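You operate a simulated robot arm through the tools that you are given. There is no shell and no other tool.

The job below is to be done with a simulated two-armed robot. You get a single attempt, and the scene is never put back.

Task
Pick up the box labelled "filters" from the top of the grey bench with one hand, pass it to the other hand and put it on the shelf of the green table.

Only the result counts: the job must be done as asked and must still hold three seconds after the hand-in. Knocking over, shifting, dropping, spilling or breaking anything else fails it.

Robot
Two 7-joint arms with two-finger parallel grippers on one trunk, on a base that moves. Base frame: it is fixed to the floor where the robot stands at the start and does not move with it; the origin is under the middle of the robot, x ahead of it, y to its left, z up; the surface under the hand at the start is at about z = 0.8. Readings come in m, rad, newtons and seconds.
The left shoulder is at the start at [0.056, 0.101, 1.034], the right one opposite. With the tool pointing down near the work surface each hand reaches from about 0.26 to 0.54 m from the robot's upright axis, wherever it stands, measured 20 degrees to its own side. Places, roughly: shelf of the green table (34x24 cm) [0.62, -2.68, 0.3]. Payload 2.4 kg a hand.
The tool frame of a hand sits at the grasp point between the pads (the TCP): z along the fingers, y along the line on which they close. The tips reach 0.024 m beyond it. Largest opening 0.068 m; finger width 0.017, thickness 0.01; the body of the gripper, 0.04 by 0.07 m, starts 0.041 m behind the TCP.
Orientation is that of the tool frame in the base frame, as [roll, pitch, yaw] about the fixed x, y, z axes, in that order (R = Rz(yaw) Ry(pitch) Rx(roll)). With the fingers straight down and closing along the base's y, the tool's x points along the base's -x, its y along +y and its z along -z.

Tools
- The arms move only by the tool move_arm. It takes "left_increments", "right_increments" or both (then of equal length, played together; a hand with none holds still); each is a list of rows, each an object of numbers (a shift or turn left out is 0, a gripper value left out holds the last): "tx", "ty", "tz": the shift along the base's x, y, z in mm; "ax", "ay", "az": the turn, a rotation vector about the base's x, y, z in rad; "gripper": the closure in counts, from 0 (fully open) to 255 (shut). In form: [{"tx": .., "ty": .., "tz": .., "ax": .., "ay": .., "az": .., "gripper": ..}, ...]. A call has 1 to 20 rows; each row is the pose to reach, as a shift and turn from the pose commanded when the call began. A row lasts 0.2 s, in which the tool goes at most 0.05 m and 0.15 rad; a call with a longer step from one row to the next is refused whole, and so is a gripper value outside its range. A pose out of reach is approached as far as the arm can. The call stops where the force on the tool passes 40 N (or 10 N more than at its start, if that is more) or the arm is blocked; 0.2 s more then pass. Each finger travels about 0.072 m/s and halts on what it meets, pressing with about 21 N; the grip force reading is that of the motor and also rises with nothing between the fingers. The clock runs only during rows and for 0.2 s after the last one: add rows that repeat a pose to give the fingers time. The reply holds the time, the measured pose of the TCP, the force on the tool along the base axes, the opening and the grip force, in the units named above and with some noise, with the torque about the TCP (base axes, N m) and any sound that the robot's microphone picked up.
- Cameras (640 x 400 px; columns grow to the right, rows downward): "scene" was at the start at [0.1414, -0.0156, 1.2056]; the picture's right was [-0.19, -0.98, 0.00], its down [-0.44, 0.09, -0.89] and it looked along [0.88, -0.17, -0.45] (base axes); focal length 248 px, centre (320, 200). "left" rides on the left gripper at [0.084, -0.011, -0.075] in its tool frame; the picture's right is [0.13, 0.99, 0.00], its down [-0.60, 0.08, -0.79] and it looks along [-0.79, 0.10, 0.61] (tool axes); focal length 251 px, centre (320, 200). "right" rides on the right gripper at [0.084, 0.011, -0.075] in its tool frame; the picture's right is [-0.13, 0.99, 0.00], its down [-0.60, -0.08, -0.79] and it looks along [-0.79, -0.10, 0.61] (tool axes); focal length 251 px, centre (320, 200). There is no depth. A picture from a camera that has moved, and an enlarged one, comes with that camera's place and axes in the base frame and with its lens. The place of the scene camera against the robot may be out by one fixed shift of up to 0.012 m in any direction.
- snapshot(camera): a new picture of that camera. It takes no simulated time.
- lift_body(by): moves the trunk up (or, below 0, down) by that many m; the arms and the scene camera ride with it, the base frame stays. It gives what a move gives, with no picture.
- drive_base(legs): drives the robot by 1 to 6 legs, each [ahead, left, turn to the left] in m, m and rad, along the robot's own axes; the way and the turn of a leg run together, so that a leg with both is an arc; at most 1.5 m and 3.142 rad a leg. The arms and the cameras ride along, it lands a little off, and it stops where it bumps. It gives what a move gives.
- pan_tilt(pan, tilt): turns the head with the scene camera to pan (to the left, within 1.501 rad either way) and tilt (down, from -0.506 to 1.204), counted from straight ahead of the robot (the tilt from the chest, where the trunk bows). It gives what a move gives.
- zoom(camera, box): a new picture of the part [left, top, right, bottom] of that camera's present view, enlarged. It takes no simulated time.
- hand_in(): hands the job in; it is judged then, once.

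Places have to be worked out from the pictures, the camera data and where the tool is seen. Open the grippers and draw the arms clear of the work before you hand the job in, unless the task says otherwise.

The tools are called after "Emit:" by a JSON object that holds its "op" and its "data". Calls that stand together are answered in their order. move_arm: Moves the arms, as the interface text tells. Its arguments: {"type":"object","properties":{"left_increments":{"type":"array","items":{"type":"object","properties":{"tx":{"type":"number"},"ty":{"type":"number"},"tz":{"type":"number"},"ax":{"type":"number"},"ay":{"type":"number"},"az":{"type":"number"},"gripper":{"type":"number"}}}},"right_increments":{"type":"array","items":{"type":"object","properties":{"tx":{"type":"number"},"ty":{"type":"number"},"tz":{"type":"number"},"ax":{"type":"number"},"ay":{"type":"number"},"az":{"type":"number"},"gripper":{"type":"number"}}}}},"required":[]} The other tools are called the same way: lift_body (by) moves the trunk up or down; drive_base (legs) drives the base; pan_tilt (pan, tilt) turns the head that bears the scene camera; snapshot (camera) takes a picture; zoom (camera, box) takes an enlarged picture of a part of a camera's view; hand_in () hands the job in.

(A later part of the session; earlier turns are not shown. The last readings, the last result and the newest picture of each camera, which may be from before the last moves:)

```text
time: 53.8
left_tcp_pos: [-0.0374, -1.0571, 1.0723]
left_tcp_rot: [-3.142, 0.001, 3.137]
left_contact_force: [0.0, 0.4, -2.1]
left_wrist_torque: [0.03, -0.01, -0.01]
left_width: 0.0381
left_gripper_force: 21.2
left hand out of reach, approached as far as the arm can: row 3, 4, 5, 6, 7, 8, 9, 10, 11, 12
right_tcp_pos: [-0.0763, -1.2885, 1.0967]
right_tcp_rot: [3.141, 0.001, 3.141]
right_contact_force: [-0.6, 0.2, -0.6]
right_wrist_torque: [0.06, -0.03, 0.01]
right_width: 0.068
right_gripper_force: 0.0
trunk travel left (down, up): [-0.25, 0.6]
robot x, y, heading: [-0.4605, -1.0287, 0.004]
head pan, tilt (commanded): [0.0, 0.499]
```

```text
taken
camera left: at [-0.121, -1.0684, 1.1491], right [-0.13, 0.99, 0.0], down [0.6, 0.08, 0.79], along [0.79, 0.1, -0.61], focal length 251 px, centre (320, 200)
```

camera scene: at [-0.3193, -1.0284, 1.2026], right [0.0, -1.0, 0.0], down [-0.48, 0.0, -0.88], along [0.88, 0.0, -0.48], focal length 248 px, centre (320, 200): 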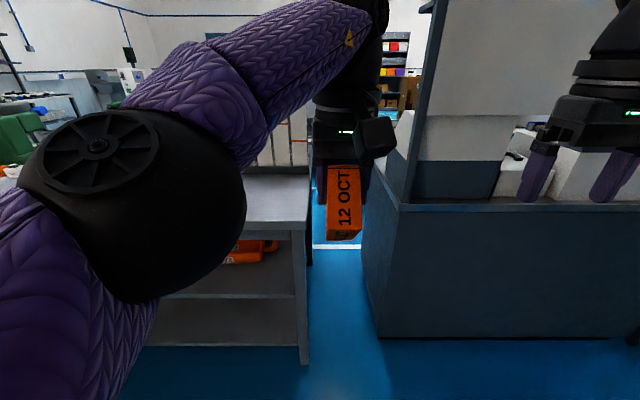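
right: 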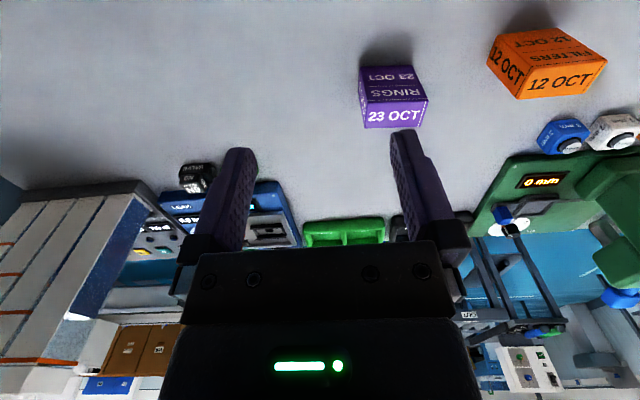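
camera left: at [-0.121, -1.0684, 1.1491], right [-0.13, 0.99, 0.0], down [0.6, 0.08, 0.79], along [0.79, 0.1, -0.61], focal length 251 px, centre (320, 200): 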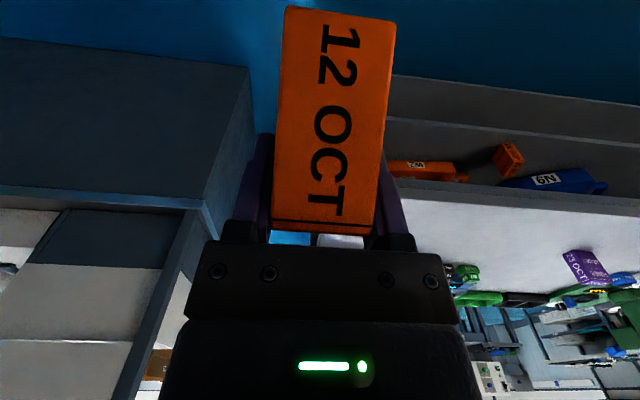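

The left hand is now straight down at robot-frame (0.424, −0.027, 1.072). I lower it and reach further out to give the right hand room behind the box.

Emit:
{"op": "move_arm", "data": {"left_increments": [{"tx": 0, "ty": 0, "tz": -30}, {"tx": 10, "ty": 0, "tz": -60}, {"tx": 25, "ty": 0, "tz": -90}, {"tx": 45, "ty": 0, "tz": -115}, {"tx": 65, "ty": 0, "tz": -130}, {"tx": 80, "ty": 0, "tz": -130}, {"tx": 80, "ty": 0, "tz": -130}]}}

```text
time: 55.4
left_tcp_pos: [0.0097, -1.0593, 0.9436]
left_tcp_rot: [-3.14, 0.001, 3.138]
left_contact_force: [0.5, 0.9, -1.6]
left_wrist_torque: [0.03, -0.01, -0.03]
left_width: 0.0376
left_gripper_force: 20.7
left hand out of reach, approached as far as the arm can: row 5, 6, 7
right_tcp_pos: [-0.0751, -1.2899, 1.0984]
right_tcp_rot: [-3.141, 0.001, 3.141]
right_contact_force: [0.8, -0.6, 0.3]
right_wrist_torque: [-0.02, 0.0, 0.01]
right_width: 0.0679
right_gripper_force: 0.1
trunk travel left (down, up): [-0.25, 0.6]
robot x, y, heading: [-0.4626, -1.0356, 0.007]
head pan, tilt (commanded): [0.0, 0.499]
```

The left hand is at (0.010, −1.059, 0.944) and the box is held well. Now I pitch the right hand up to point forward (turn −90° about y) and lower it, staying on the right side for now.

Emit:
{"op": "move_arm", "data": {"right_increments": [{"tx": 6, "tz": -25, "ay": -0.1428, "gripper": 0}, {"tx": 12, "tz": -50, "ay": -0.2856}, {"tx": 18, "tz": -75, "ay": -0.4284}, {"tx": 25, "tz": -100, "ay": -0.5712}, {"tx": 32, "tz": -130, "ay": -0.714}, {"tx": 40, "tz": -160, "ay": -0.8568}, {"tx": 48, "tz": -190, "ay": -0.9996}, {"tx": 56, "tz": -220, "ay": -1.1424}, {"tx": 64, "tz": -250, "ay": -1.2852}, {"tx": 70, "tz": -280, "ay": -1.428}, {"tx": 74, "tz": -298, "ay": -1.5708}, {"tx": 74, "tz": -298, "ay": -1.5708}]}}

Emit:
{"op": "snapshot", "data": {"camera": "scene"}}

Emit:
{"op": "snapshot", "data": {"camera": "right"}}

```text
time: 58.0
left_tcp_pos: [0.0085, -1.0594, 0.9436]
left_tcp_rot: [-3.142, 0.0, 3.138]
left_contact_force: [0.5, 0.9, -1.1]
left_wrist_torque: [0.0, -0.03, 0.0]
left_width: 0.0376
left_gripper_force: 20.5
right_tcp_pos: [-0.0048, -1.2944, 0.8031]
right_tcp_rot: [-2.141, 1.57, -2.127]
right_contact_force: [-1.1, -1.0, -0.4]
right_wrist_torque: [-0.01, 0.03, 0.05]
right_width: 0.068
right_gripper_force: 0.1
right hand out of reach, approached as far as the arm can: row 8, 9, 10, 11, 12
trunk travel left (down, up): [-0.25, 0.6]
robot x, y, heading: [-0.4626, -1.0296, 0.004]
head pan, tilt (commanded): [0.0, 0.499]
```

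```text
taken
camera scene: at [-0.3203, -1.0283, 1.2026], right [0.0, -1.0, 0.0], down [-0.48, 0.0, -0.88], along [0.88, 0.0, -0.48], focal length 248 px, centre (320, 200)
```

scene: 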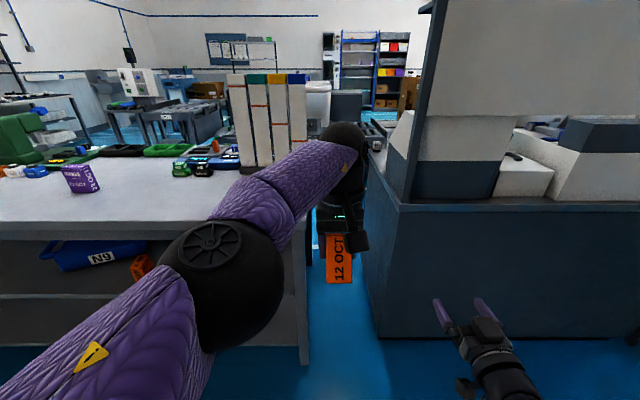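

```text
taken
camera right: at [-0.0812, -1.285, 0.7193], right [-0.01, 0.99, 0.13], down [-0.79, -0.09, 0.6], along [0.61, -0.1, 0.79], focal length 251 px, centre (320, 200)
```

right: 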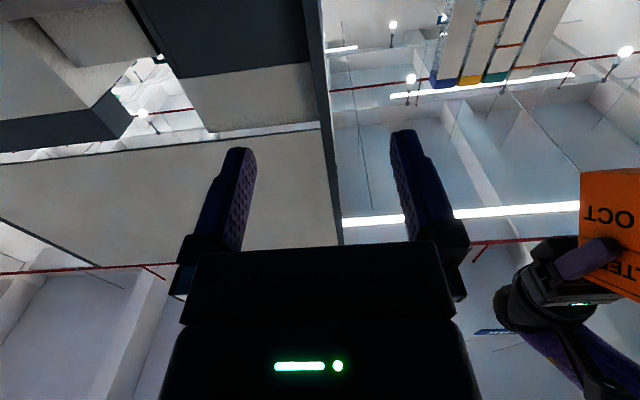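

The right hand now points straight forward at (−0.005, −1.294, 0.803). I slide it left beneath the box (z ≈ 0.765), keeping 8 cm below the box's lowest corner.

Emit:
{"op": "move_arm", "data": {"right_increments": [{"tx": 0, "ty": 20, "tz": -20}, {"tx": 0, "ty": 55, "tz": -38}, {"tx": 0, "ty": 90, "tz": -38}, {"tx": 0, "ty": 125, "tz": -38}, {"tx": 0, "ty": 160, "tz": -38}, {"tx": 0, "ty": 195, "tz": -38}, {"tx": 0, "ty": 220, "tz": -38}, {"tx": 2, "ty": 235, "tz": -38}, {"tx": 2, "ty": 235, "tz": -38}]}}

Emit:
{"op": "snapshot", "data": {"camera": "scene"}}

Emit:
{"op": "snapshot", "data": {"camera": "right"}}

```text
time: 60.0
left_tcp_pos: [0.0093, -1.059, 0.9426]
left_tcp_rot: [3.141, 0.0, 3.138]
left_contact_force: [-0.7, -0.9, -1.2]
left_wrist_torque: [-0.01, 0.0, -0.03]
left_width: 0.0377
left_gripper_force: 20.6
right_tcp_pos: [0.0664, -1.2367, 0.719]
right_tcp_rot: [1.471, 1.522, 1.546]
right_contact_force: [0.3, 0.7, -0.6]
right_wrist_torque: [-0.02, 0.0, -0.01]
right_width: 0.0679
right_gripper_force: 0.1
right hand out of reach, approached as far as the arm can: row 1, 2, 3, 4, 5, 6, 7, 8, 9
trunk travel left (down, up): [-0.25, 0.6]
robot x, y, heading: [-0.4656, -1.0327, 0.001]
head pan, tilt (commanded): [0.0, 0.499]
```

```text
taken
camera scene: at [-0.3192, -1.0282, 1.2026], right [0.0, -1.0, 0.0], down [-0.48, 0.0, -0.88], along [0.88, 0.0, -0.48], focal length 248 px, centre (320, 200)
```

scene: 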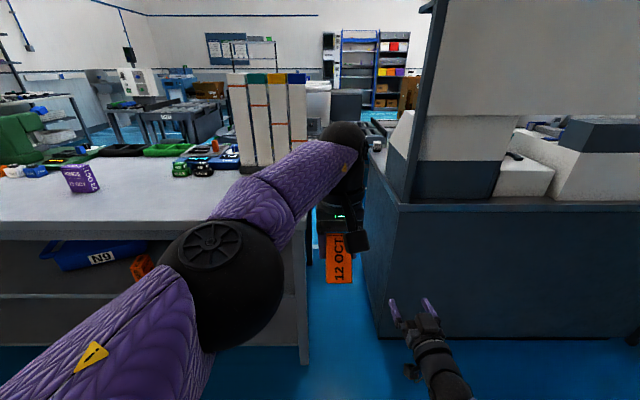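

```text
taken
camera right: at [-0.0116, -1.2272, 0.6362], right [-0.07, 0.98, 0.18], down [-0.79, -0.17, 0.6], along [0.61, -0.1, 0.78], focal length 251 px, centre (320, 200)
```

right: 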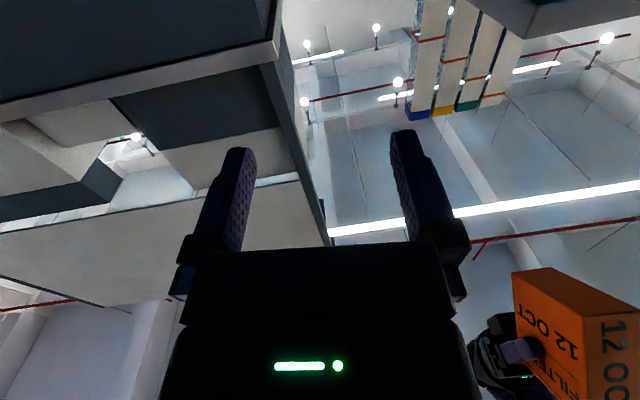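

The right hand cannot point straight forward that near the midline and drifted to (0.066, −1.237, 0.719). Pointing inward (left-forward) should suit it better, so I yaw it left about 55° while staying low, below the box.

Emit:
{"op": "move_arm", "data": {"right_increments": [{"tx": -10, "ty": -5, "tz": 8, "ax": -0.006, "ay": -0.002, "az": 0.12}, {"tx": -20, "ty": -10, "tz": 16, "ax": -0.012, "ay": -0.004, "az": 0.24}, {"tx": -30, "ty": -15, "tz": 24, "ax": -0.018, "ay": -0.006, "az": 0.36}, {"tx": -40, "ty": -20, "tz": 32, "ax": -0.024, "ay": -0.009, "az": 0.48}, {"tx": -50, "ty": -20, "tz": 40, "ax": -0.03, "ay": -0.012, "az": 0.6}, {"tx": -60, "ty": -20, "tz": 45, "ax": -0.036, "ay": -0.015, "az": 0.72}, {"tx": -70, "ty": -20, "tz": 50, "ax": -0.042, "ay": -0.02, "az": 0.84}, {"tx": -77, "ty": -20, "tz": 50, "ax": -0.046, "ay": -0.024, "az": 0.93}, {"tx": -77, "ty": -20, "tz": 50, "ax": -0.046, "ay": -0.024, "az": 0.93}]}}

Emit:
{"op": "snapshot", "data": {"camera": "scene"}}

```text
time: 62.0
left_tcp_pos: [0.0092, -1.0584, 0.9431]
left_tcp_rot: [-3.141, 0.0, 3.137]
left_contact_force: [-0.2, 0.3, -2.3]
left_wrist_torque: [-0.01, -0.02, -0.04]
left_width: 0.0379
left_gripper_force: 21.0
right_tcp_pos: [-0.0035, -1.2479, 0.7731]
right_tcp_rot: [-0.175, 1.571, 0.83]
right_contact_force: [-0.3, 0.8, 0.4]
right_wrist_torque: [0.02, -0.01, 0.01]
right_width: 0.068
right_gripper_force: 0.0
trunk travel left (down, up): [-0.25, 0.6]
robot x, y, heading: [-0.462, -1.0291, -0.002]
head pan, tilt (commanded): [0.0, 0.499]
```

```text
taken
camera scene: at [-0.3192, -1.0282, 1.2026], right [0.0, -1.0, 0.0], down [-0.48, 0.0, -0.88], along [0.88, 0.0, -0.48], focal length 248 px, centre (320, 200)
```

scene: 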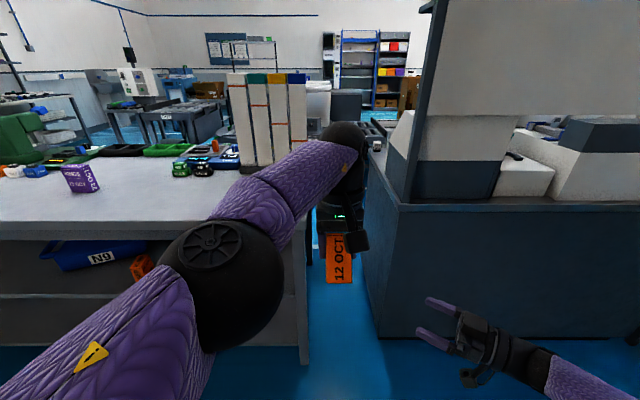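

The right hand now reaches fine: it is horizontal, camera below, azimuth 57.6°, at (−0.004, −1.248, 0.773). I turn the left hand with the box by +1.005 rad about z so the box's near edge faces the right hand.

Emit:
{"op": "move_arm", "data": {"left_increments": [{"az": 0.1436}, {"az": 0.2871}, {"az": 0.4307}, {"az": 0.5743}, {"az": 0.7179}, {"az": 0.8614}, {"az": 1.005}, {"az": 1.005}]}}

Emit:
{"op": "snapshot", "data": {"camera": "scene"}}

Emit:
{"op": "snapshot", "data": {"camera": "right"}}

```text
time: 63.8
left_tcp_pos: [0.0119, -1.0566, 0.9407]
left_tcp_rot: [3.141, -0.001, -2.137]
left_contact_force: [-0.4, 0.0, -1.5]
left_wrist_torque: [0.02, 0.01, 0.01]
left_width: 0.0375
left_gripper_force: 21.4
right_tcp_pos: [-0.0032, -1.2498, 0.7732]
right_tcp_rot: [-0.201, 1.568, 0.804]
right_contact_force: [-0.2, 0.3, -1.1]
right_wrist_torque: [0.0, -0.01, -0.03]
right_width: 0.0679
right_gripper_force: 0.0
trunk travel left (down, up): [-0.25, 0.6]
robot x, y, heading: [-0.463, -1.0278, 0.004]
head pan, tilt (commanded): [0.0, 0.499]
```

```text
taken
camera scene: at [-0.3192, -1.0282, 1.2026], right [0.0, -1.0, 0.0], down [-0.48, 0.0, -0.88], along [0.88, 0.0, -0.48], focal length 248 px, centre (320, 200)
```

scene: 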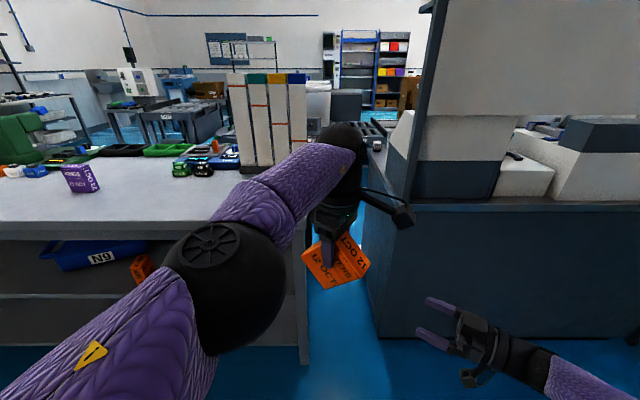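

```text
taken
camera right: at [-0.0532, -1.3068, 0.6896], right [-0.84, 0.53, 0.13], down [-0.36, -0.71, 0.6], along [0.41, 0.46, 0.79], focal length 251 px, centre (320, 200)
```

right: 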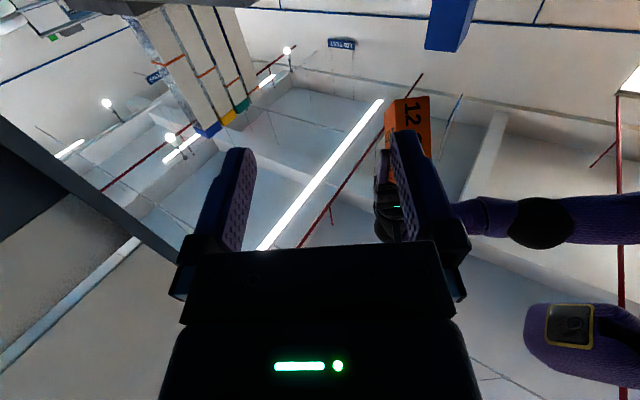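

The left hand's camera axis now lines up with the right hand's pointing direction (0.537, 0.844). The right-hand grasp point is (0.006, −1.066, 0.882), so I go to a pre-grasp 10 cm behind it.

Emit:
{"op": "move_arm", "data": {"right_increments": [{"tx": -10, "ty": 15, "tz": 15}, {"tx": -20, "ty": 35, "tz": 35}, {"tx": -30, "ty": 55, "tz": 60}, {"tx": -40, "ty": 80, "tz": 85}, {"tx": -44.5, "ty": 99.5, "tz": 108.5}, {"tx": -44.5, "ty": 99.5, "tz": 108.5}, {"tx": -44.5, "ty": 99.5, "tz": 108.5}]}}

Emit:
{"op": "snapshot", "data": {"camera": "scene"}}

Emit:
{"op": "snapshot", "data": {"camera": "right"}}

```text
time: 65.4
left_tcp_pos: [0.0107, -1.056, 0.9405]
left_tcp_rot: [3.14, -0.001, -2.14]
left_contact_force: [0.0, 0.5, -0.9]
left_wrist_torque: [0.01, 0.02, 0.01]
left_width: 0.0377
left_gripper_force: 20.7
right_tcp_pos: [-0.046, -1.1482, 0.8846]
right_tcp_rot: [-0.349, 1.569, 0.655]
right_contact_force: [0.0, 0.2, -0.7]
right_wrist_torque: [-0.06, 0.02, 0.01]
right_width: 0.0681
right_gripper_force: 0.0
trunk travel left (down, up): [-0.25, 0.6]
robot x, y, heading: [-0.4625, -1.0344, 0.003]
head pan, tilt (commanded): [0.0, 0.499]
```

```text
taken
camera scene: at [-0.3193, -1.0283, 1.2026], right [0.0, -1.0, 0.0], down [-0.48, 0.0, -0.88], along [0.88, 0.0, -0.48], focal length 248 px, centre (320, 200)
```

scene: 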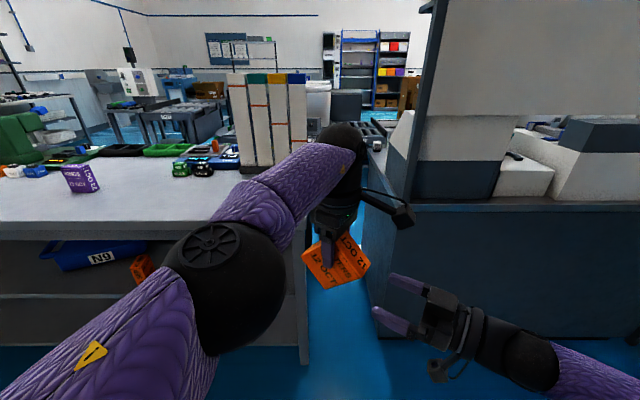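

```text
taken
camera right: at [-0.0958, -1.2062, 0.7994], right [-0.84, 0.53, 0.13], down [-0.36, -0.71, 0.6], along [0.41, 0.46, 0.79], focal length 251 px, centre (320, 200)
```

right: 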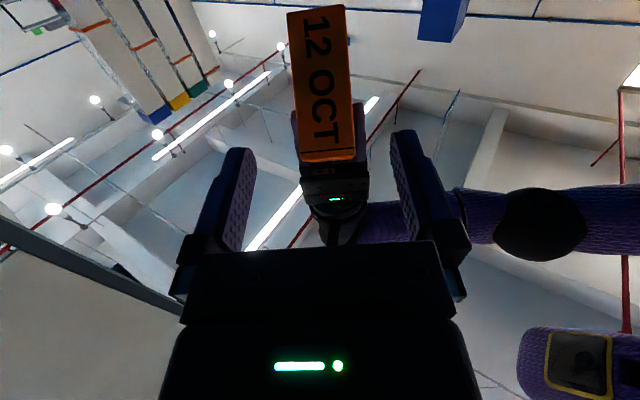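

The right camera sees the box's near face centred between its open fingers, matching my geometry within a few mm. I advance about 97 mm along the pointing direction to the grasp point with the gripper open.

Emit:
{"op": "move_arm", "data": {"right_increments": [{"tx": 11, "ty": 18, "tz": -1}, {"tx": 22, "ty": 36, "tz": -2}, {"tx": 32, "ty": 52, "tz": -3}, {"tx": 40, "ty": 65, "tz": -3}, {"tx": 46, "ty": 75, "tz": -3}, {"tx": 51, "ty": 82.5, "tz": -3}, {"tx": 51, "ty": 82.5, "tz": -3}]}}

Emit:
{"op": "snapshot", "data": {"camera": "right"}}

Emit:
{"op": "zoom", "data": {"camera": "scene", "box": [240, 170, 480, 320]}}

Emit:
{"op": "snapshot", "data": {"camera": "left"}}

```text
time: 67.0
left_tcp_pos: [0.012, -1.0556, 0.9411]
left_tcp_rot: [-3.14, 0.002, -2.136]
left_contact_force: [7.2, 15.6, 2.9]
left_wrist_torque: [0.17, -0.12, 0.11]
left_width: 0.0377
left_gripper_force: 20.8
right_tcp_pos: [0.0048, -1.0668, 0.882]
right_tcp_rot: [-2.502, 1.57, -1.5]
right_contact_force: [-8.3, -17.3, -4.0]
right_wrist_torque: [0.77, -0.29, -0.16]
right_width: 0.0677
right_gripper_force: 0.1
trunk travel left (down, up): [-0.25, 0.6]
robot x, y, heading: [-0.4653, -1.0328, 0.005]
head pan, tilt (commanded): [0.0, 0.499]
```

```text
taken
camera right: at [-0.0458, -1.1248, 0.7968], right [-0.84, 0.53, 0.13], down [-0.36, -0.71, 0.6], along [0.41, 0.46, 0.79], focal length 251 px, centre (320, 200)
```

right: 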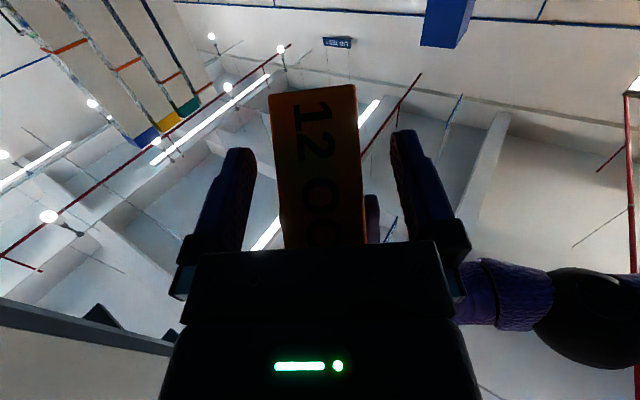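

```text
2.67 times, centred on (360, 245) of scene
camera zoom: at [-0.3192, -1.0281, 1.2026], right [0.0, -1.0, 0.0], down [-0.48, 0.0, -0.88], along [0.88, 0.0, -0.48], focal length 662 px, centre (213, 80)
```

zoom: 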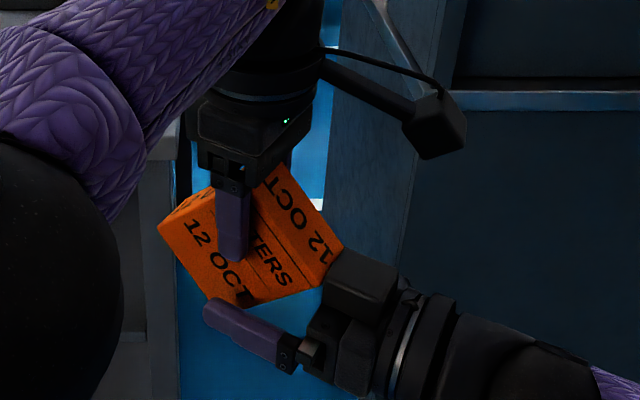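

```text
taken
camera left: at [-0.0239, -1.1328, 1.0164], right [-0.91, 0.42, 0.0], down [0.26, 0.55, 0.79], along [0.34, 0.72, -0.61], focal length 251 px, centre (320, 200)
```

left: 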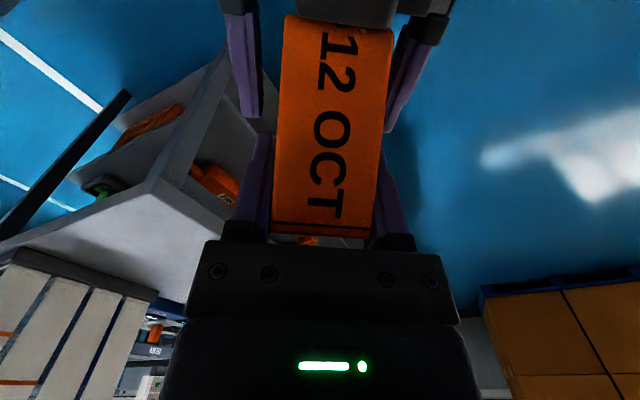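

The contact force of about 19 N along the approach means the right gripper's body touches the box's corner. I back off 5 mm to relieve it before closing.

Emit:
{"op": "move_arm", "data": {"right_increments": [{"tx": -1.5, "ty": -2.2, "tz": 0}, {"tx": -2.7, "ty": -4.2, "tz": 0}, {"tx": -2.7, "ty": -4.2, "tz": 0}]}}

Emit:
{"op": "zoom", "data": {"camera": "scene", "box": [280, 210, 440, 310]}}

```text
time: 67.8
left_tcp_pos: [0.0113, -1.056, 0.9405]
left_tcp_rot: [3.141, 0.0, -2.139]
left_contact_force: [-0.5, 0.1, -1.4]
left_wrist_torque: [-0.02, 0.0, -0.02]
left_width: 0.0376
left_gripper_force: 20.7
right_tcp_pos: [0.0018, -1.0714, 0.8812]
right_tcp_rot: [-0.177, 1.569, 0.828]
right_contact_force: [-0.2, 0.1, -0.1]
right_wrist_torque: [-0.01, 0.0, -0.01]
right_width: 0.0681
right_gripper_force: 0.0
trunk travel left (down, up): [-0.25, 0.6]
robot x, y, heading: [-0.4607, -1.0306, -0.0]
head pan, tilt (commanded): [0.0, 0.499]
```

```text
4.00 times, centred on (360, 260) of scene
camera zoom: at [-0.3193, -1.0282, 1.2026], right [0.0, -1.0, 0.0], down [-0.48, 0.0, -0.88], along [0.88, 0.0, -0.48], focal length 994 px, centre (160, -40)
```

zoom: 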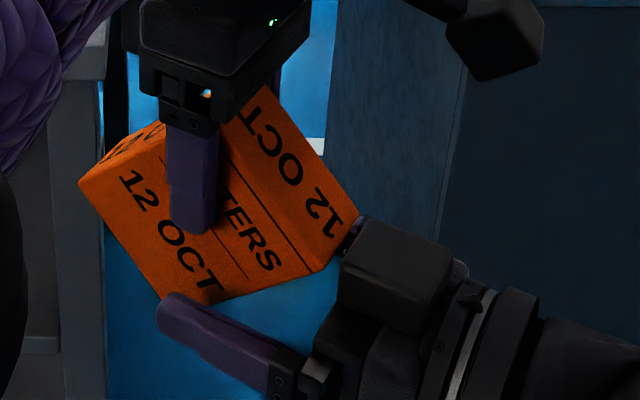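

Forces are back to zero, and the right fingers straddle the box's lower near corner with about 32 mm of overlap, clear of the left fingers. I close the right gripper while the left keeps holding.

Emit:
{"op": "move_arm", "data": {"right_increments": [{"gripper": 100}, {"gripper": 180}, {"gripper": 255}, {"gripper": 255}, {"gripper": 255}, {"gripper": 255}]}}

Emit:
{"op": "zoom", "data": {"camera": "scene", "box": [280, 210, 440, 310]}}

Emit:
{"op": "snapshot", "data": {"camera": "right"}}

```text
time: 69.2
left_tcp_pos: [0.012, -1.0571, 0.9405]
left_tcp_rot: [-3.142, -0.001, -2.139]
left_contact_force: [-9.2, 0.2, -1.1]
left_wrist_torque: [-0.03, 0.36, -0.03]
left_width: 0.0379
left_gripper_force: 21.1
right_tcp_pos: [0.002, -1.0709, 0.8806]
right_tcp_rot: [-0.162, 1.569, 0.84]
right_contact_force: [10.5, -0.5, -0.2]
right_wrist_torque: [0.01, 0.16, -0.09]
right_width: 0.0376
right_gripper_force: 20.8
trunk travel left (down, up): [-0.25, 0.6]
robot x, y, heading: [-0.4633, -1.0332, 0.003]
head pan, tilt (commanded): [0.0, 0.499]
```

```text
4.00 times, centred on (360, 260) of scene
camera zoom: at [-0.3193, -1.0282, 1.2026], right [0.0, -1.0, 0.0], down [-0.48, 0.0, -0.88], along [0.88, 0.0, -0.48], focal length 994 px, centre (160, -40)
```

zoom: 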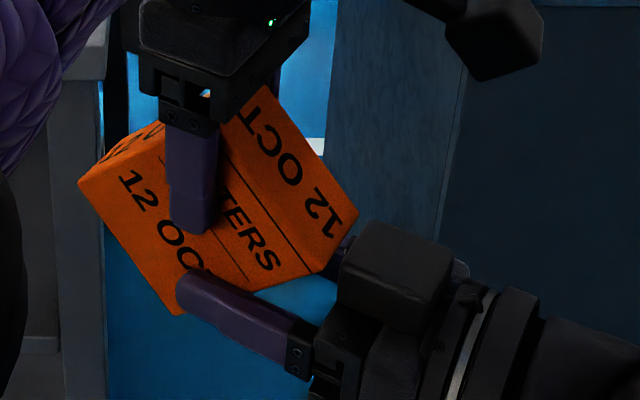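

```text
taken
camera right: at [-0.0487, -1.1298, 0.7963], right [-0.84, 0.53, 0.13], down [-0.36, -0.71, 0.6], along [0.41, 0.46, 0.79], focal length 251 px, centre (320, 200)
```

right: 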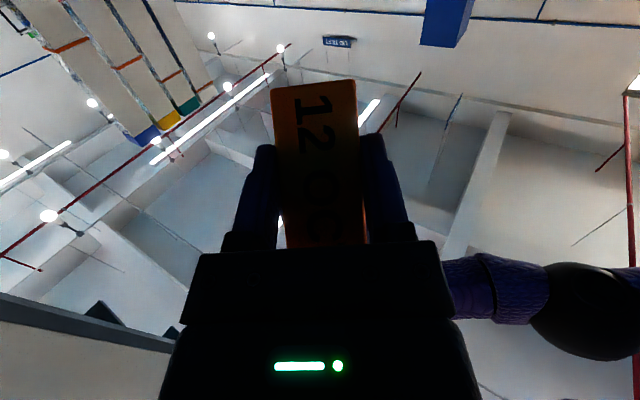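

Both hands hold the box, the right at 0.0376 m and 21 N. Now I open the left gripper.

Emit:
{"op": "move_arm", "data": {"left_increments": [{"gripper": 200}, {"gripper": 120}, {"gripper": 40}, {"gripper": 0}, {"gripper": 0}, {"gripper": 0}]}}

Emit:
{"op": "zoom", "data": {"camera": "scene", "box": [280, 210, 440, 310]}}

Emit:
{"op": "snapshot", "data": {"camera": "right"}}

```text
time: 70.6
left_tcp_pos: [0.0116, -1.0561, 0.9404]
left_tcp_rot: [-3.139, 0.001, -2.14]
left_contact_force: [1.3, -0.8, -0.2]
left_wrist_torque: [-0.01, 0.01, 0.01]
left_width: 0.068
left_gripper_force: 0.1
right_tcp_pos: [0.0025, -1.0721, 0.8794]
right_tcp_rot: [-0.212, 1.57, 0.796]
right_contact_force: [0.3, -0.1, 0.1]
right_wrist_torque: [-0.01, 0.02, -0.01]
right_width: 0.0375
right_gripper_force: 20.5
trunk travel left (down, up): [-0.25, 0.6]
robot x, y, heading: [-0.4628, -1.0292, 0.005]
head pan, tilt (commanded): [0.0, 0.499]
```

```text
4.00 times, centred on (360, 260) of scene
camera zoom: at [-0.3193, -1.0282, 1.2026], right [0.0, -1.0, 0.0], down [-0.48, 0.0, -0.88], along [0.88, 0.0, -0.48], focal length 994 px, centre (160, -40)
```

zoom: 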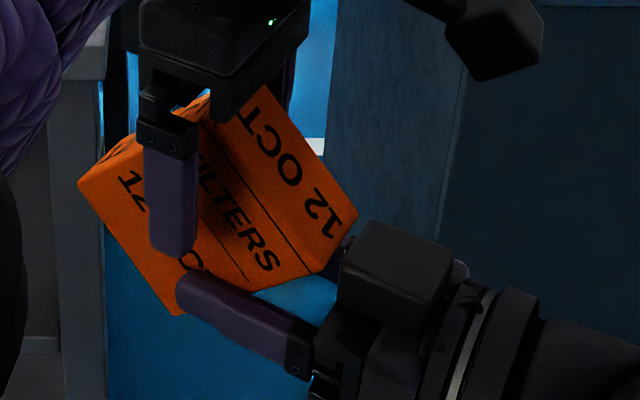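

```text
taken
camera right: at [-0.0488, -1.1297, 0.7963], right [-0.84, 0.53, 0.13], down [-0.36, -0.71, 0.6], along [0.41, 0.46, 0.79], focal length 251 px, centre (320, 200)
```

right: 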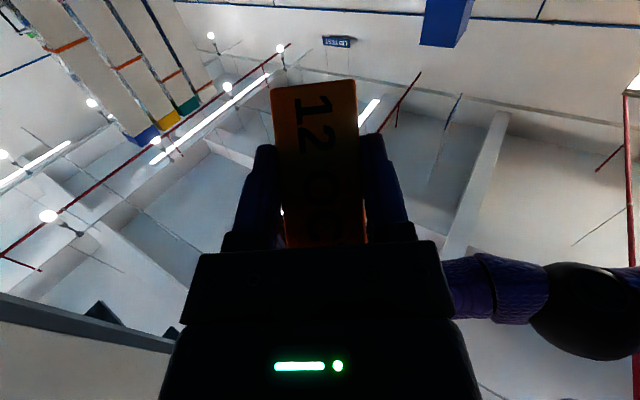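

The right hand now holds the box alone and it has not moved. I withdraw the left hand straight up.

Emit:
{"op": "move_arm", "data": {"left_increments": [{"tz": 15}, {"tz": 35}, {"tz": 60}, {"tz": 90}, {"tz": 120}, {"tz": 140}, {"tz": 140}]}}

Emit:
{"op": "snapshot", "data": {"camera": "scene"}}

```text
time: 72.2
left_tcp_pos: [-0.0199, -1.0426, 1.056]
left_tcp_rot: [-3.141, 0.001, -2.139]
left_contact_force: [0.1, -0.2, -0.5]
left_wrist_torque: [-0.01, 0.0, -0.01]
left_width: 0.0681
left_gripper_force: 0.1
left hand out of reach, approached as far as the arm can: row 1, 2, 3, 4, 5, 6, 7
right_tcp_pos: [0.0011, -1.0716, 0.8809]
right_tcp_rot: [-0.173, 1.568, 0.83]
right_contact_force: [-0.5, -0.6, -0.9]
right_wrist_torque: [-0.05, 0.02, 0.01]
right_width: 0.0377
right_gripper_force: 20.9
trunk travel left (down, up): [-0.25, 0.6]
robot x, y, heading: [-0.4589, -1.0307, 0.0]
head pan, tilt (commanded): [0.0, 0.499]
```

```text
taken
camera scene: at [-0.3192, -1.0282, 1.2025], right [0.0, -1.0, 0.0], down [-0.48, 0.0, -0.88], along [0.88, 0.0, -0.48], focal length 248 px, centre (320, 200)
```

scene: 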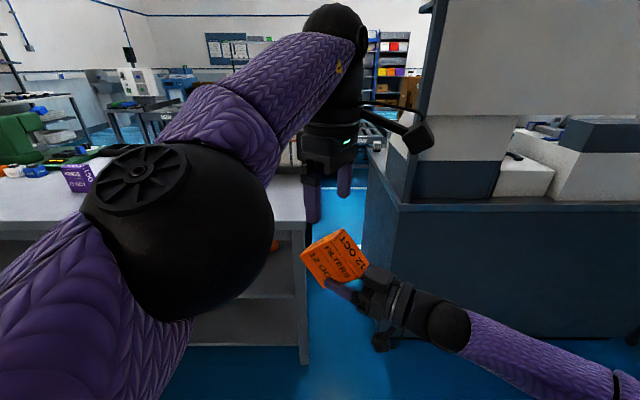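

The handover worked: the right hand holds the box and the left is clear above. I move the left hand away to the left, and pitch the right hand 45° down so the box comes upright, lowering it a bit.

Emit:
{"op": "move_arm", "data": {"left_increments": [{"tx": -5, "ty": 30, "tz": 5, "az": -0.12}, {"tx": -15, "ty": 65, "tz": 10, "az": -0.25}, {"tx": -25, "ty": 100, "tz": 15, "az": -0.38}, {"tx": -35, "ty": 135, "tz": 20, "az": -0.51}, {"tx": -45, "ty": 170, "tz": 25, "az": -0.64}, {"tx": -55, "ty": 200, "tz": 30, "az": -0.77}, {"tx": -65, "ty": 230, "tz": 30, "az": -0.9}, {"tx": -75, "ty": 255, "tz": 30, "az": -1.0}, {"tx": -75, "ty": 255, "tz": 30, "az": -1.0}]}}

Emit:
{"op": "move_arm", "data": {"right_increments": [{"ty": -10, "tz": -20, "ax": -0.1104, "ay": 0.0703}, {"ty": -25, "tz": -40, "ax": -0.2208, "ay": 0.1406}, {"ty": -40, "tz": -65, "ax": -0.3313, "ay": 0.2109}, {"ty": -55, "tz": -90, "ax": -0.4417, "ay": 0.2812}, {"ty": -70, "tz": -110, "ax": -0.5521, "ay": 0.3515}, {"ty": -80, "tz": -130, "ax": -0.6629, "ay": 0.4217}, {"ty": -80, "tz": -130, "ax": -0.6629, "ay": 0.4217}]}}

Emit:
{"op": "snapshot", "data": {"camera": "scene"}}

Emit:
{"op": "snapshot", "data": {"camera": "right"}}

```text
time: 74.2
left_tcp_pos: [-0.0973, -0.7837, 1.0868]
left_tcp_rot: [-3.139, 0.001, 3.141]
left_contact_force: [0.1, 0.8, 0.7]
left_wrist_torque: [0.03, -0.04, 0.03]
left_width: 0.0681
left_gripper_force: 0.0
left hand out of reach, approached as far as the arm can: row 1, 2
right_tcp_pos: [0.0018, -1.0715, 0.8806]
right_tcp_rot: [-0.339, 1.569, 0.664]
right_contact_force: [0.4, -0.5, 0.3]
right_wrist_torque: [-0.02, 0.01, 0.01]
right_width: 0.0378
right_gripper_force: 20.8
trunk travel left (down, up): [-0.25, 0.6]
robot x, y, heading: [-0.4624, -1.0328, 0.003]
head pan, tilt (commanded): [0.0, 0.499]
```

```text
time: 75.8
left_tcp_pos: [-0.0967, -0.7846, 1.0862]
left_tcp_rot: [-3.139, 0.0, -3.141]
left_contact_force: [0.4, 0.1, -0.2]
left_wrist_torque: [-0.04, -0.01, 0.0]
left_width: 0.0681
left_gripper_force: 0.1
right_tcp_pos: [-0.0007, -1.1485, 0.7508]
right_tcp_rot: [3.14, 0.785, -2.138]
right_contact_force: [0.0, 0.2, 0.3]
right_wrist_torque: [-0.06, 0.04, 0.02]
right_width: 0.0375
right_gripper_force: 20.8
trunk travel left (down, up): [-0.25, 0.6]
robot x, y, heading: [-0.4585, -1.028, -0.001]
head pan, tilt (commanded): [0.0, 0.499]
```

```text
taken
camera scene: at [-0.3192, -1.028, 1.2026], right [0.0, -1.0, 0.0], down [-0.48, 0.0, -0.88], along [0.88, 0.0, -0.48], focal length 248 px, centre (320, 200)
```

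scene: 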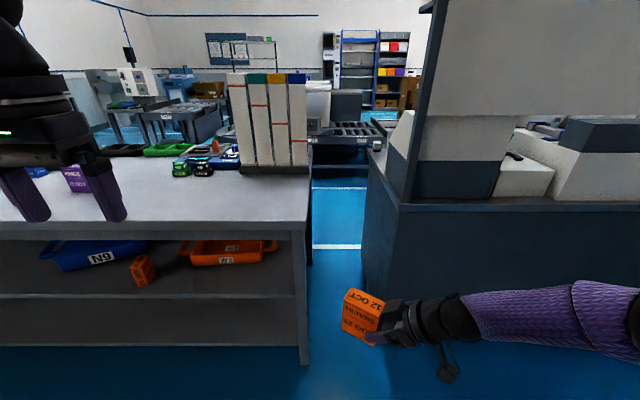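

```text
taken
camera right: at [-0.0713, -1.2378, 0.7433], right [-0.79, 0.61, 0.09], down [-0.01, -0.16, 0.99], along [0.62, 0.78, 0.13], focal length 251 px, centre (320, 200)
```

right: 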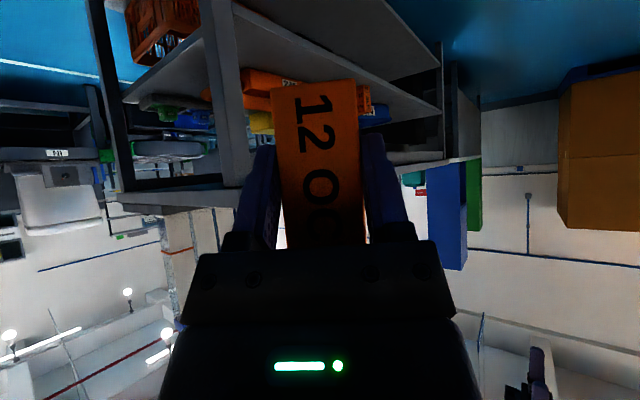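

The box is upright in the right hand, camera below, at (0, −1.149, 0.751). I now test the placing posture in free space at the height equivalent to the shelf: turn towards straight ahead and lower to z ≈ 0.60.

Emit:
{"op": "move_arm", "data": {"right_increments": [{"tx": 5, "ty": -13, "tz": -20, "az": -0.14}, {"tx": 10, "ty": -26, "tz": -45, "az": -0.28}, {"tx": 18, "ty": -39, "tz": -70, "az": -0.42}, {"tx": 25, "ty": -52, "tz": -100, "az": -0.56}, {"tx": 32, "ty": -65, "tz": -125, "az": -0.7}, {"tx": 40, "ty": -80, "tz": -150, "az": -0.83}, {"tx": 40, "ty": -80, "tz": -150, "az": -0.83}]}}

Emit:
{"op": "snapshot", "data": {"camera": "scene"}}

```text
time: 77.4
left_tcp_pos: [-0.0981, -0.7852, 1.0862]
left_tcp_rot: [-3.139, 0.0, -3.14]
left_contact_force: [-0.4, -0.2, -0.3]
left_wrist_torque: [-0.02, 0.01, 0.01]
left_width: 0.0682
left_gripper_force: 0.0
right_tcp_pos: [0.0409, -1.2295, 0.5998]
right_tcp_rot: [3.139, 0.788, -2.969]
right_contact_force: [-0.2, -0.5, 0.4]
right_wrist_torque: [0.0, 0.07, 0.0]
right_width: 0.0379
right_gripper_force: 20.8
trunk travel left (down, up): [-0.25, 0.6]
robot x, y, heading: [-0.4636, -1.0304, -0.001]
head pan, tilt (commanded): [0.0, 0.499]
```

```text
taken
camera scene: at [-0.3192, -1.028, 1.2026], right [0.0, -1.0, 0.0], down [-0.48, 0.0, -0.88], along [0.88, 0.0, -0.48], focal length 248 px, centre (320, 200)
```

scene: 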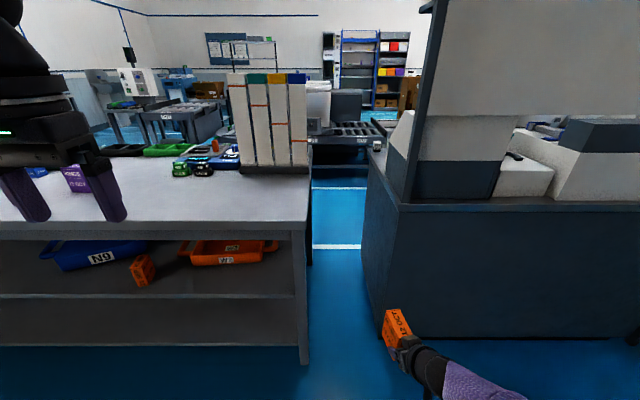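

The placing posture is fully reachable (robot-frame 0.50, −0.20, z 0.60, pitch 45°). I raise and draw in the box for travelling, then turn to face −x to see the way round the furniture row.

Emit:
{"op": "move_arm", "data": {"right_increments": [{"tx": -10, "tz": 35}, {"tx": -25, "tz": 75}, {"tx": -40, "tz": 115}, {"tx": -55, "tz": 155}, {"tx": -70, "tz": 200}, {"tx": -70, "tz": 200}]}}

Emit:
{"op": "drive_base", "data": {"legs": [[0, 0, -1.57], [0, 0, -1.57]]}}

Emit:
{"op": "snapshot", "data": {"camera": "scene"}}

```text
time: 78.8
left_tcp_pos: [-0.0978, -0.7857, 1.0861]
left_tcp_rot: [3.14, -0.001, -3.14]
left_contact_force: [-0.2, -0.4, 0.4]
left_wrist_torque: [0.0, 0.03, -0.01]
left_width: 0.0678
left_gripper_force: 0.0
right_tcp_pos: [0.0407, -1.2306, 0.5998]
right_tcp_rot: [3.14, 0.787, -2.968]
right_contact_force: [0.0, -0.2, -0.3]
right_wrist_torque: [-0.02, 0.1, 0.03]
right_width: 0.0377
right_gripper_force: 20.8
right hand out of reach, approached as far as the arm can: row 1, 2, 3, 4, 5, 6
trunk travel left (down, up): [-0.25, 0.6]
robot x, y, heading: [-0.4612, -1.0304, 0.001]
head pan, tilt (commanded): [0.0, 0.499]
```

```text
time: 86.7
left_tcp_pos: [-0.8124, -1.2949, 1.0868]
left_tcp_rot: [3.14, 0.0, 0.052]
left_contact_force: [-0.4, 0.7, -0.3]
left_wrist_torque: [0.0, -0.01, 0.0]
left_width: 0.0681
left_gripper_force: 0.0
right_tcp_pos: [-0.9751, -0.8548, 0.6003]
right_tcp_rot: [-3.14, 0.788, 0.226]
right_contact_force: [-0.2, 0.1, -0.9]
right_wrist_torque: [0.0, -0.02, 0.0]
right_width: 0.0383
right_gripper_force: 20.6
trunk travel left (down, up): [-0.25, 0.6]
robot x, y, heading: [-0.4622, -1.0323, -3.092]
head pan, tilt (commanded): [0.0, 0.499]
```

```text
taken
camera scene: at [-0.6209, -1.0359, 1.2026], right [-0.05, 1.0, 0.0], down [0.48, 0.02, -0.88], along [-0.88, -0.04, -0.48], focal length 248 px, centre (320, 200)
```

scene: 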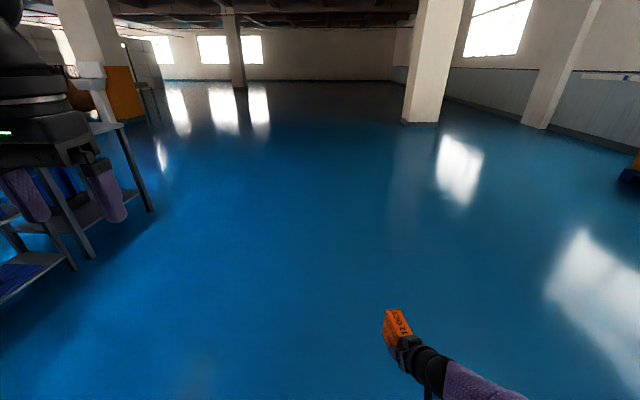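

The upward-and-back move was out of reach, so the right hand stayed put, holding the box safely at z 0.60. The floor ahead is wide open, so I drive past the end of the row (x ≈ −2.55) to x ≈ −3.4 and turn left.

Emit:
{"op": "drive_base", "data": {"legs": [[1.5, 0, 0], [1.45, 0, 0], [0, 0, 1.53]]}}

Emit:
{"op": "snapshot", "data": {"camera": "scene"}}

```text
time: 104.3
left_tcp_pos: [-3.0693, -1.4918, 1.0874]
left_tcp_rot: [3.14, -0.003, 1.59]
left_contact_force: [-0.2, -0.2, 0.2]
left_wrist_torque: [0.01, -0.03, -0.02]
left_width: 0.068
left_gripper_force: 0.0
right_tcp_pos: [-3.5123, -1.6383, 0.6002]
right_tcp_rot: [3.141, 0.787, 1.764]
right_contact_force: [0.1, -0.5, -0.1]
right_wrist_torque: [0.05, 0.03, 0.02]
right_width: 0.0378
right_gripper_force: 21.4
trunk travel left (down, up): [-0.25, 0.6]
robot x, y, heading: [-3.3182, -1.1308, -1.549]
head pan, tilt (commanded): [0.0, 0.499]
```

```text
taken
camera scene: at [-3.3276, -1.281, 1.2026], right [-1.0, -0.02, 0.0], down [-0.01, 0.48, -0.88], along [0.02, -0.88, -0.48], focal length 248 px, centre (320, 200)
```

scene: 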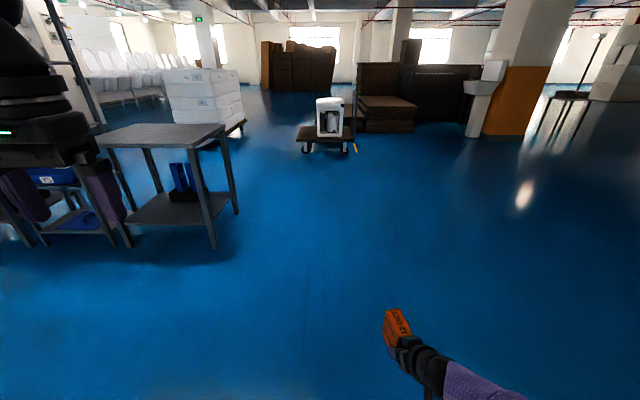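

The way ahead is clear: a trolley stands at y ≈ −5.1 and the row's back legs at y ≈ −3.22. I drive on to y ≈ −4.0 and turn left to face +x.

Emit:
{"op": "drive_base", "data": {"legs": [[1.5, 0, 0], [1.4, 0, 0], [0, 0, 1.55]]}}

Emit:
{"op": "snapshot", "data": {"camera": "scene"}}

```text
time: 122.2
left_tcp_pos: [-2.8272, -3.8042, 1.0867]
left_tcp_rot: [-3.139, 0.001, -3.102]
left_contact_force: [0.5, 0.4, 0.0]
left_wrist_torque: [0.04, -0.02, 0.02]
left_width: 0.0681
left_gripper_force: 0.0
right_tcp_pos: [-2.6715, -4.2435, 0.5997]
right_tcp_rot: [3.141, 0.787, -2.931]
right_contact_force: [-0.1, -1.1, -0.2]
right_wrist_torque: [-0.04, 0.02, -0.01]
right_width: 0.0376
right_gripper_force: 21.2
trunk travel left (down, up): [-0.25, 0.6]
robot x, y, heading: [-3.1796, -4.0623, 0.041]
head pan, tilt (commanded): [0.0, 0.499]
```

```text
taken
camera scene: at [-3.0391, -4.055, 1.2026], right [0.04, -1.0, 0.0], down [-0.48, -0.02, -0.88], along [0.88, 0.03, -0.48], focal length 248 px, centre (320, 200)
```

scene: 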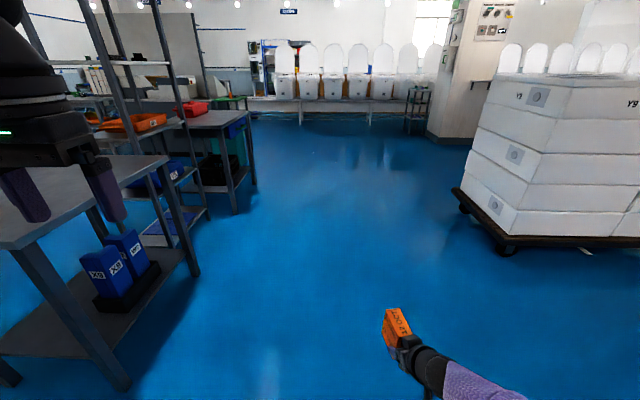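

The corridor between the row's back (y ≈ −3.22) and the white stack (y ≈ −5.35) is clear, and the green table shows far ahead on the left. I drive ahead about 2.9 m to x ≈ −0.3 and look again.

Emit:
{"op": "drive_base", "data": {"legs": [[1.5, -0.06, -0.02], [1.4, -0.03, -0.02]]}}

Emit:
{"op": "pan_tilt", "data": {"pan": 0.6, "tilt": 0.5}}

Emit:
{"op": "snapshot", "data": {"camera": "scene"}}

```text
refused: leg 1 is longer than a leg can be; nothing moved
```

```text
time: 123.2
left_tcp_pos: [-2.8269, -3.8035, 1.0871]
left_tcp_rot: [-3.137, 0.0, -3.103]
left_contact_force: [0.0, 0.6, -0.4]
left_wrist_torque: [-0.02, 0.02, 0.03]
left_width: 0.068
left_gripper_force: 0.0
right_tcp_pos: [-2.6723, -4.2441, 0.6009]
right_tcp_rot: [-3.141, 0.787, -2.931]
right_contact_force: [0.4, -0.4, 0.3]
right_wrist_torque: [-0.01, 0.02, 0.01]
right_width: 0.0376
right_gripper_force: 21.3
trunk travel left (down, up): [-0.25, 0.6]
robot x, y, heading: [-3.1811, -4.0596, 0.037]
head pan, tilt (commanded): [0.6, 0.499]
```

```text
taken
camera scene: at [-3.0569, -4.0042, 1.2026], right [0.6, -0.8, 0.0], down [-0.39, -0.28, -0.88], along [0.71, 0.52, -0.48], focal length 248 px, centre (320, 200)
```

scene: 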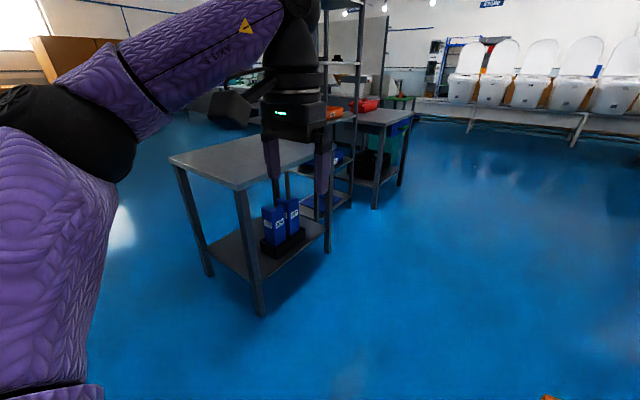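

The leg was too long by a hair, so I repeat it with shorter legs.

Emit:
{"op": "drive_base", "data": {"legs": [[1.45, -0.06, -0.02], [1.4, -0.03, -0.02]]}}

Emit:
{"op": "snapshot", "data": {"camera": "scene"}}

```text
time: 137.1
left_tcp_pos: [0.0476, -3.8615, 1.0869]
left_tcp_rot: [-3.14, 0.001, -3.127]
left_contact_force: [-0.7, 0.1, -0.3]
left_wrist_torque: [-0.01, 0.01, 0.02]
left_width: 0.0681
left_gripper_force: 0.0
right_tcp_pos: [0.1929, -4.3049, 0.599]
right_tcp_rot: [3.141, 0.787, -2.953]
right_contact_force: [0.8, -0.2, -0.6]
right_wrist_torque: [0.0, 0.06, 0.04]
right_width: 0.0378
right_gripper_force: 20.8
trunk travel left (down, up): [-0.25, 0.6]
robot x, y, heading: [-0.3114, -4.1127, 0.013]
head pan, tilt (commanded): [0.6, 0.499]
```

```text
taken
camera scene: at [-0.1874, -4.0556, 1.2026], right [0.58, -0.82, 0.0], down [-0.39, -0.28, -0.88], along [0.72, 0.51, -0.48], focal length 248 px, centre (320, 200)
```

scene: 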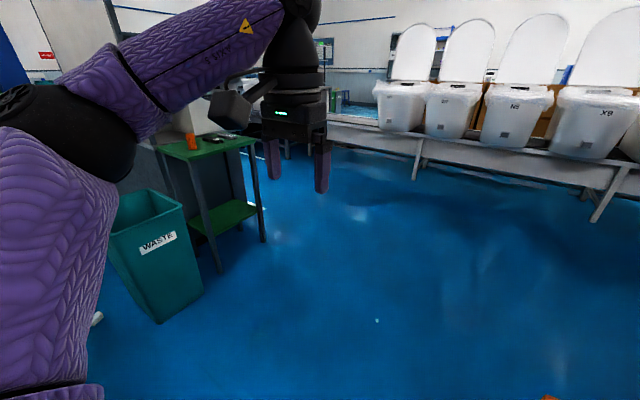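

The green table is now in view, with its green lower shelf, and the bin is to its left. I zoom in to measure the legs, shelf and top.

Emit:
{"op": "zoom", "data": {"camera": "scene", "box": [120, 110, 320, 290]}}

```text
2.22 times, centred on (220, 200) of scene
camera zoom: at [-0.1874, -4.0556, 1.2026], right [0.58, -0.82, 0.0], down [-0.39, -0.28, -0.88], along [0.72, 0.51, -0.48], focal length 552 px, centre (542, 200)
```

zoom: 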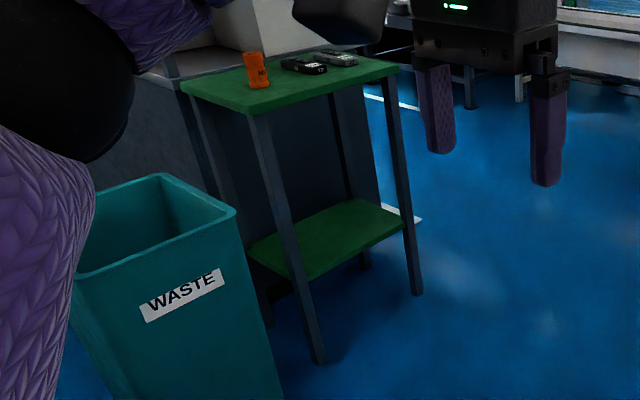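

The table's legs are at x ≈ 0.425 and 0.815, y ≈ −2.81 and −2.54. Its top is at about z 0.78 with its front edge at y ≈ −2.84, and the shelf spans x 0.45–0.79 with its front edge at y ≈ −2.80. I drive to x ≈ 0.42, well clear at y ≈ −4.1, and turn to face +y.

Emit:
{"op": "drive_base", "data": {"legs": [[0.74, 0, 0], [0, 0, 1.556]]}}

Emit:
{"op": "pan_tilt", "data": {"pan": -0.15, "tilt": 0.5}}

Emit:
{"op": "snapshot", "data": {"camera": "scene"}}

```text
time: 144.8
left_tcp_pos: [0.1567, -3.7307, 1.088]
left_tcp_rot: [-3.139, 0.002, -1.574]
left_contact_force: [-0.8, 0.1, 0.5]
left_wrist_torque: [-0.01, 0.03, 0.01]
left_width: 0.068
left_gripper_force: 0.0
right_tcp_pos: [0.6019, -3.595, 0.6]
right_tcp_rot: [-3.141, 0.789, -1.4]
right_contact_force: [-0.1, 0.9, -0.1]
right_wrist_torque: [-0.11, -0.02, 0.0]
right_width: 0.0375
right_gripper_force: 21.3
trunk travel left (down, up): [-0.25, 0.6]
robot x, y, heading: [0.4006, -4.0976, 1.568]
head pan, tilt (commanded): [0.6, 0.499]
```

```text
time: 145.9
left_tcp_pos: [0.1559, -3.7309, 1.087]
left_tcp_rot: [-3.138, 0.0, -1.575]
left_contact_force: [-0.8, 0.2, 0.1]
left_wrist_torque: [-0.01, 0.0, -0.02]
left_width: 0.0678
left_gripper_force: 0.0
right_tcp_pos: [0.6022, -3.5938, 0.6002]
right_tcp_rot: [3.141, 0.788, -1.402]
right_contact_force: [0.8, 0.5, -1.0]
right_wrist_torque: [-0.04, -0.01, -0.01]
right_width: 0.0377
right_gripper_force: 20.2
trunk travel left (down, up): [-0.25, 0.6]
robot x, y, heading: [0.4005, -4.1001, 1.564]
head pan, tilt (commanded): [-0.15, 0.499]
```

```text
taken
camera scene: at [0.4057, -3.9445, 1.2026], right [0.99, -0.15, 0.0], down [-0.07, -0.47, -0.88], along [0.13, 0.87, -0.48], focal length 248 px, centre (320, 200)
```

scene: 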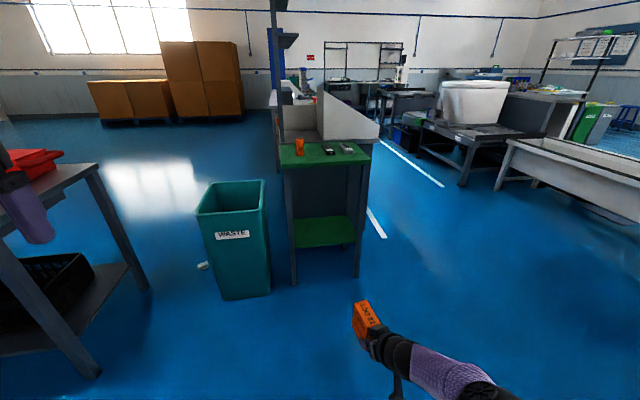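

The robot faces the table squarely. I zoom in to measure the table, shelf and bin from the front.

Emit:
{"op": "zoom", "data": {"camera": "scene", "box": [190, 125, 410, 305]}}

```text
2.22 times, centred on (300, 215) of scene
camera zoom: at [0.4057, -3.9445, 1.2026], right [0.99, -0.15, 0.0], down [-0.07, -0.47, -0.88], along [0.13, 0.87, -0.48], focal length 552 px, centre (364, 167)
```

zoom: 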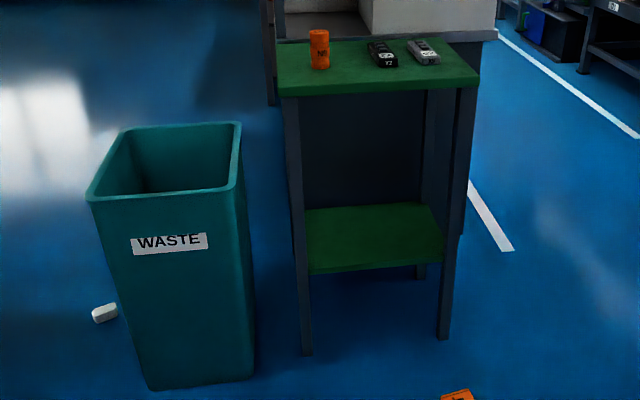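

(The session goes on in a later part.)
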